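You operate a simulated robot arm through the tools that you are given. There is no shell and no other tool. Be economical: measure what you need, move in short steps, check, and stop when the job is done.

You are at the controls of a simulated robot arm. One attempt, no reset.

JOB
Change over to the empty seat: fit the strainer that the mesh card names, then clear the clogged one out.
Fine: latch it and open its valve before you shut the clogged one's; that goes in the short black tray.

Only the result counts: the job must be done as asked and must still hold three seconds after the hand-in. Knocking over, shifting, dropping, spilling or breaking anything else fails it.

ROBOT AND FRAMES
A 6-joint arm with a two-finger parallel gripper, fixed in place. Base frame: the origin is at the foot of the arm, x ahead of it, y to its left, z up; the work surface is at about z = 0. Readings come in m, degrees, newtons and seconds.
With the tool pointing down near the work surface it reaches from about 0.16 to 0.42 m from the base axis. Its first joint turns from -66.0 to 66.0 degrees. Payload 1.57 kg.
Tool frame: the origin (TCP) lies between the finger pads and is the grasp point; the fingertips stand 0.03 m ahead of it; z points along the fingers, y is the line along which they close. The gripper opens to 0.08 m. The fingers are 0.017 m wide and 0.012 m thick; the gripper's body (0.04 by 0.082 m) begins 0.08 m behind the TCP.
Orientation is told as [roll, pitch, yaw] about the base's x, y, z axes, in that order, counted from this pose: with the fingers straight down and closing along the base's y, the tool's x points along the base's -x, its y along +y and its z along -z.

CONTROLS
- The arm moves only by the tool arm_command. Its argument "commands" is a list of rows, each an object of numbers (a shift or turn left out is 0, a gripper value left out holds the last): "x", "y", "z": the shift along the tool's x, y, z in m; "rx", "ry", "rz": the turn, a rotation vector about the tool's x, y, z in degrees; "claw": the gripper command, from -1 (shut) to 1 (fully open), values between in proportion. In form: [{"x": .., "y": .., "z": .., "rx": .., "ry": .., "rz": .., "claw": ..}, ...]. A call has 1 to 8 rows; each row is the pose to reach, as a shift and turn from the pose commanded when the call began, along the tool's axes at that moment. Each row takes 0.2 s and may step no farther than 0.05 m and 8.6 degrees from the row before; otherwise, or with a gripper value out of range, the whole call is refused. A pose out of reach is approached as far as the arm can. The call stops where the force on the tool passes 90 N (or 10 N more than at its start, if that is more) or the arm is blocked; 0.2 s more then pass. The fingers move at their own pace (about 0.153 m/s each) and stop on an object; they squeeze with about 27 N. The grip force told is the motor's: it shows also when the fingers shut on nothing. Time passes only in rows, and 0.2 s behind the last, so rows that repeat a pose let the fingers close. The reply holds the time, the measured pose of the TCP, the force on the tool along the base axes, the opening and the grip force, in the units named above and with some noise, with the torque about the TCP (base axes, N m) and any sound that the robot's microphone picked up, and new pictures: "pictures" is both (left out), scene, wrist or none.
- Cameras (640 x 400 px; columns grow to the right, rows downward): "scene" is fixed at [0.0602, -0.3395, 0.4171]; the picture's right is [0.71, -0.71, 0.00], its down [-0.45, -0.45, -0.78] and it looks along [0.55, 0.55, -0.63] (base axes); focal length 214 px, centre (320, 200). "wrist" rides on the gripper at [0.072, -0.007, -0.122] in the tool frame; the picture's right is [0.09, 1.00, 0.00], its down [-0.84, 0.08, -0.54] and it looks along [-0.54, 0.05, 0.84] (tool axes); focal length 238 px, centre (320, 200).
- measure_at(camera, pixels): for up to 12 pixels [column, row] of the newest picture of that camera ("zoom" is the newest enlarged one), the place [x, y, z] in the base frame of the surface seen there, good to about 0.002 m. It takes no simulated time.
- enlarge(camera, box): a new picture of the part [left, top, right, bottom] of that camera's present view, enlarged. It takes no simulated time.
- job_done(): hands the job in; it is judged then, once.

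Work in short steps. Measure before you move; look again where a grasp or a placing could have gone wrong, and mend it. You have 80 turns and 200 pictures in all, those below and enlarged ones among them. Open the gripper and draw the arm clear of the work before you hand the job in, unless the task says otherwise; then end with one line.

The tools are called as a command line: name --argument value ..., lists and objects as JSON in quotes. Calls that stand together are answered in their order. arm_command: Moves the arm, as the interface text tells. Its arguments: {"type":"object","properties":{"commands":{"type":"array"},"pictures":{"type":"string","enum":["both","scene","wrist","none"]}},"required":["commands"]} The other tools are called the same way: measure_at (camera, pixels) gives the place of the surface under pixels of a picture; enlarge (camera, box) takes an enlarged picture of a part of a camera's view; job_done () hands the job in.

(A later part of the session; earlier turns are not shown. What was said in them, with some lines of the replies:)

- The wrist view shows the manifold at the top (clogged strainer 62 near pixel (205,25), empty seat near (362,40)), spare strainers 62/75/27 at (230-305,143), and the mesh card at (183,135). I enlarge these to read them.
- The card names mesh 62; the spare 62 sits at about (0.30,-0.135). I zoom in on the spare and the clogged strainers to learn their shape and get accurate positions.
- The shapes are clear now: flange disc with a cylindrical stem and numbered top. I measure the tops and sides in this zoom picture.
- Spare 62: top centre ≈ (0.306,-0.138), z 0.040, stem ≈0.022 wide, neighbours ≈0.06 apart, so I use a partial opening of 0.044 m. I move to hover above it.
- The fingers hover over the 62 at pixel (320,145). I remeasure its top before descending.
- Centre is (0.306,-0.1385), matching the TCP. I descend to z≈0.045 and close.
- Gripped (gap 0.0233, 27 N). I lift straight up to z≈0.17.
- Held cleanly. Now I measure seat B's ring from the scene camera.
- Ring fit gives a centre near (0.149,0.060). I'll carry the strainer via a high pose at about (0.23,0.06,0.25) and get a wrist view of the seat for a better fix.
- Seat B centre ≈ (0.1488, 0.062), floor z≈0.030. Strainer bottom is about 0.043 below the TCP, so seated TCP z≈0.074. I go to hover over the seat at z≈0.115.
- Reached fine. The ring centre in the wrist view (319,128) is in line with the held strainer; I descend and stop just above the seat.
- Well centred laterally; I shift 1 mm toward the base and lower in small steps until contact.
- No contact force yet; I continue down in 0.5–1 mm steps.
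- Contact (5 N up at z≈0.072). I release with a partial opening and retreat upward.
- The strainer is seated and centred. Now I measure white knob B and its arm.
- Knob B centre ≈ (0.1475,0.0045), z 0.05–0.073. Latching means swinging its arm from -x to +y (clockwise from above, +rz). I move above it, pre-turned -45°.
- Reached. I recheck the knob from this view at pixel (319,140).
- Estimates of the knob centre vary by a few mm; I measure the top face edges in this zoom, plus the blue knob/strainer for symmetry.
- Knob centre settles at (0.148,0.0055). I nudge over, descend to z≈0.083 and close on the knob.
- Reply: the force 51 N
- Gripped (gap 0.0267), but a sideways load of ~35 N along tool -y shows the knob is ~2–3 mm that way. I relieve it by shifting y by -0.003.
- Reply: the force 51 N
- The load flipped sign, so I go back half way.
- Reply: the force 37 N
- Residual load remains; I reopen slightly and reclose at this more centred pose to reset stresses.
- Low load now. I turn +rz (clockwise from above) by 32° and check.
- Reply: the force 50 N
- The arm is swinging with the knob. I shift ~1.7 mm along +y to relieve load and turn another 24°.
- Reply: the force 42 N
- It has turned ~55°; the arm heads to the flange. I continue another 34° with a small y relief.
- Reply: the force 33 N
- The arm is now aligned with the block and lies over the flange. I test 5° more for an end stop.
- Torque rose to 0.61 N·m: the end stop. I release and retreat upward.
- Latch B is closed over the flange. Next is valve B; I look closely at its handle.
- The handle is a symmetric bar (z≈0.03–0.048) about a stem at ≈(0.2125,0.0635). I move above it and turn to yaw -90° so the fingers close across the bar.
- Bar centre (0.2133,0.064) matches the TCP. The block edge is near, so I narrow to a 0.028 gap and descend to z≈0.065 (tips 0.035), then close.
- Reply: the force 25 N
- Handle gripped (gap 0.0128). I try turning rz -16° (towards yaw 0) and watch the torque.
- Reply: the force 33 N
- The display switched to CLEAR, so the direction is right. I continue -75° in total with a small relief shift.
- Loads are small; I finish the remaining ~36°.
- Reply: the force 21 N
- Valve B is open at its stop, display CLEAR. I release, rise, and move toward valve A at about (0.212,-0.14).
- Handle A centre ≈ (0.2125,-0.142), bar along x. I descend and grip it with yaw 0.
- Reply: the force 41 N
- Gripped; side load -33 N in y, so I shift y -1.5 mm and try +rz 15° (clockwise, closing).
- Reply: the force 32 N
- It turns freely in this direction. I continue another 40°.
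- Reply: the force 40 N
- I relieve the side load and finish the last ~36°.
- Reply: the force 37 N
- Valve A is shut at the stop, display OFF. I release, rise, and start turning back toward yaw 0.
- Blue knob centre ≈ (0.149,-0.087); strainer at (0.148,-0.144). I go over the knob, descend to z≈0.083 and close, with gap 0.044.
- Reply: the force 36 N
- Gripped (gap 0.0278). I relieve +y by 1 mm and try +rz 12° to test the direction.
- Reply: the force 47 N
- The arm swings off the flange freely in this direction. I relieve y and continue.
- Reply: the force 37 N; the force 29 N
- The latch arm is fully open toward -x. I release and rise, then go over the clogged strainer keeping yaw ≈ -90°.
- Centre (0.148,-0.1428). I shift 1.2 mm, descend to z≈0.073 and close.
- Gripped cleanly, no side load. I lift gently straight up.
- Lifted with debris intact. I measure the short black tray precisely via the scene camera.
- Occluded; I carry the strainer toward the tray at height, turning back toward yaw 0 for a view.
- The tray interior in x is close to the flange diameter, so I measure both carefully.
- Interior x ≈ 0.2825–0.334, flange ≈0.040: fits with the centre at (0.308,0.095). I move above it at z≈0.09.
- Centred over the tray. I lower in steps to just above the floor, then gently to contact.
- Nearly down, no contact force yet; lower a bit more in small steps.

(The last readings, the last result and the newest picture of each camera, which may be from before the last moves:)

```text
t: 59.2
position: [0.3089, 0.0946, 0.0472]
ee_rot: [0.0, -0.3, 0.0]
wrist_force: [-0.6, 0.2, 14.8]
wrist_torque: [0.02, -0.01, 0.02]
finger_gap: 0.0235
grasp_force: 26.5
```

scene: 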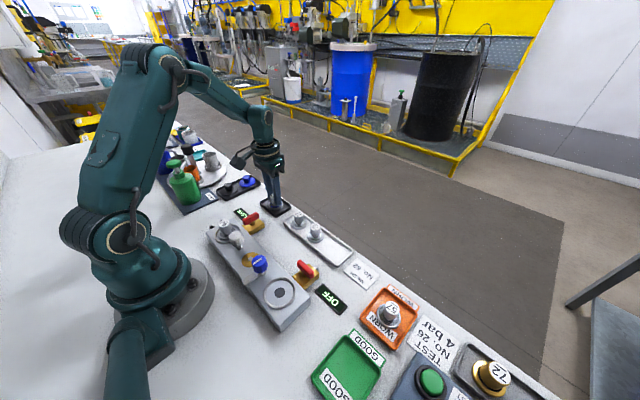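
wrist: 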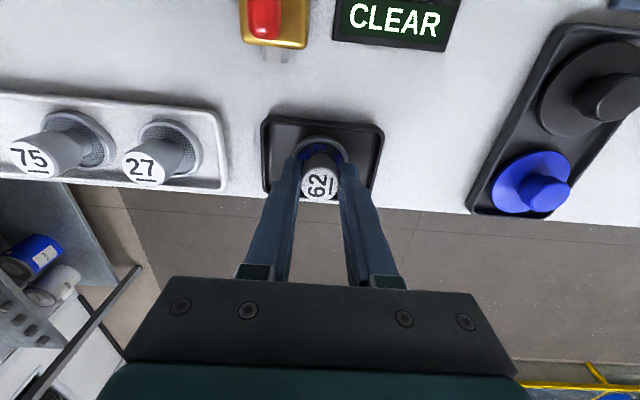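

Contact (15 N). I ease up 1 mm, release, and retreat.

arm_command --commands '[{"z": -0.001}, {"z": -0.001, "claw": -0.2}, {"z": -0.001, "claw": 0.1}, {"z": -0.001, "claw": 0.1}, {"z": -0.03}, {"z": -0.07}, {"z": -0.11}, {"z": -0.15}]'

enlarge --camera "scene" --box '[200, 165, 320, 265]'

enlarge --camera "wrist" --box '[150, 0, 450, 190]'

```text
t: 61.0
position: [0.3077, 0.0952, 0.1968]
ee_rot: [0.0, 0.0, 0.1]
wrist_force: [0.4, 0.1, 0.7]
wrist_torque: [-0.01, 0.01, -0.01]
finger_gap: 0.0437
grasp_force: 0.0
```

scene: 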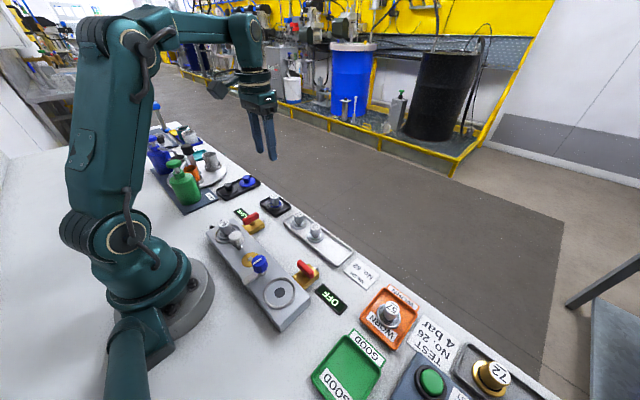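
wrist: 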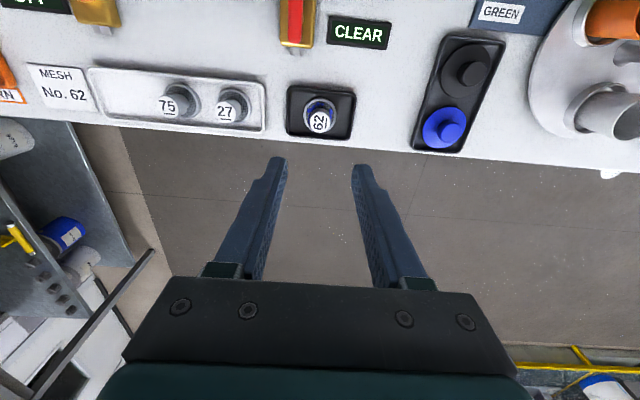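

```text
4.00 times, centred on (260, 215) of scene
```

zoom: 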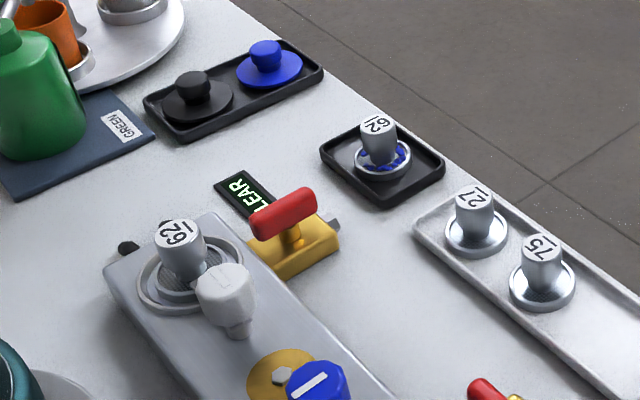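

```text
2.11 times, centred on (300, 95) of wrist
```

zoom: 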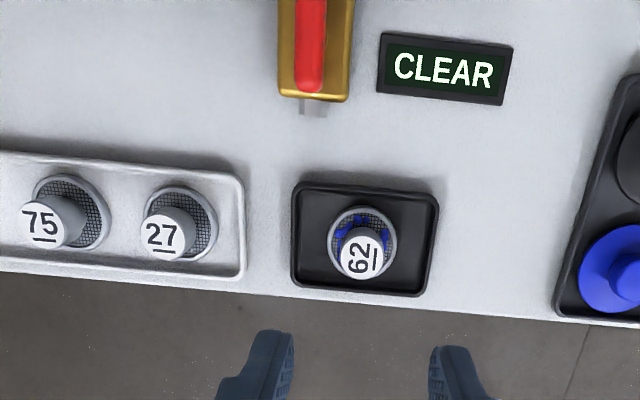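

The clogged strainer stands in the short black tray. The new 62 is latched with its valve open (CLEAR), the old valve is OFF, and the open gripper is clear of the work at z≈0.197, so I hand in.

job_done

```text
The job is handed in.
```

The new mesh 62 strainer is fitted and latched in the empty seat with its valve open. I shut the clogged one's valve after that, and the clogged strainer is now in the short black tray.
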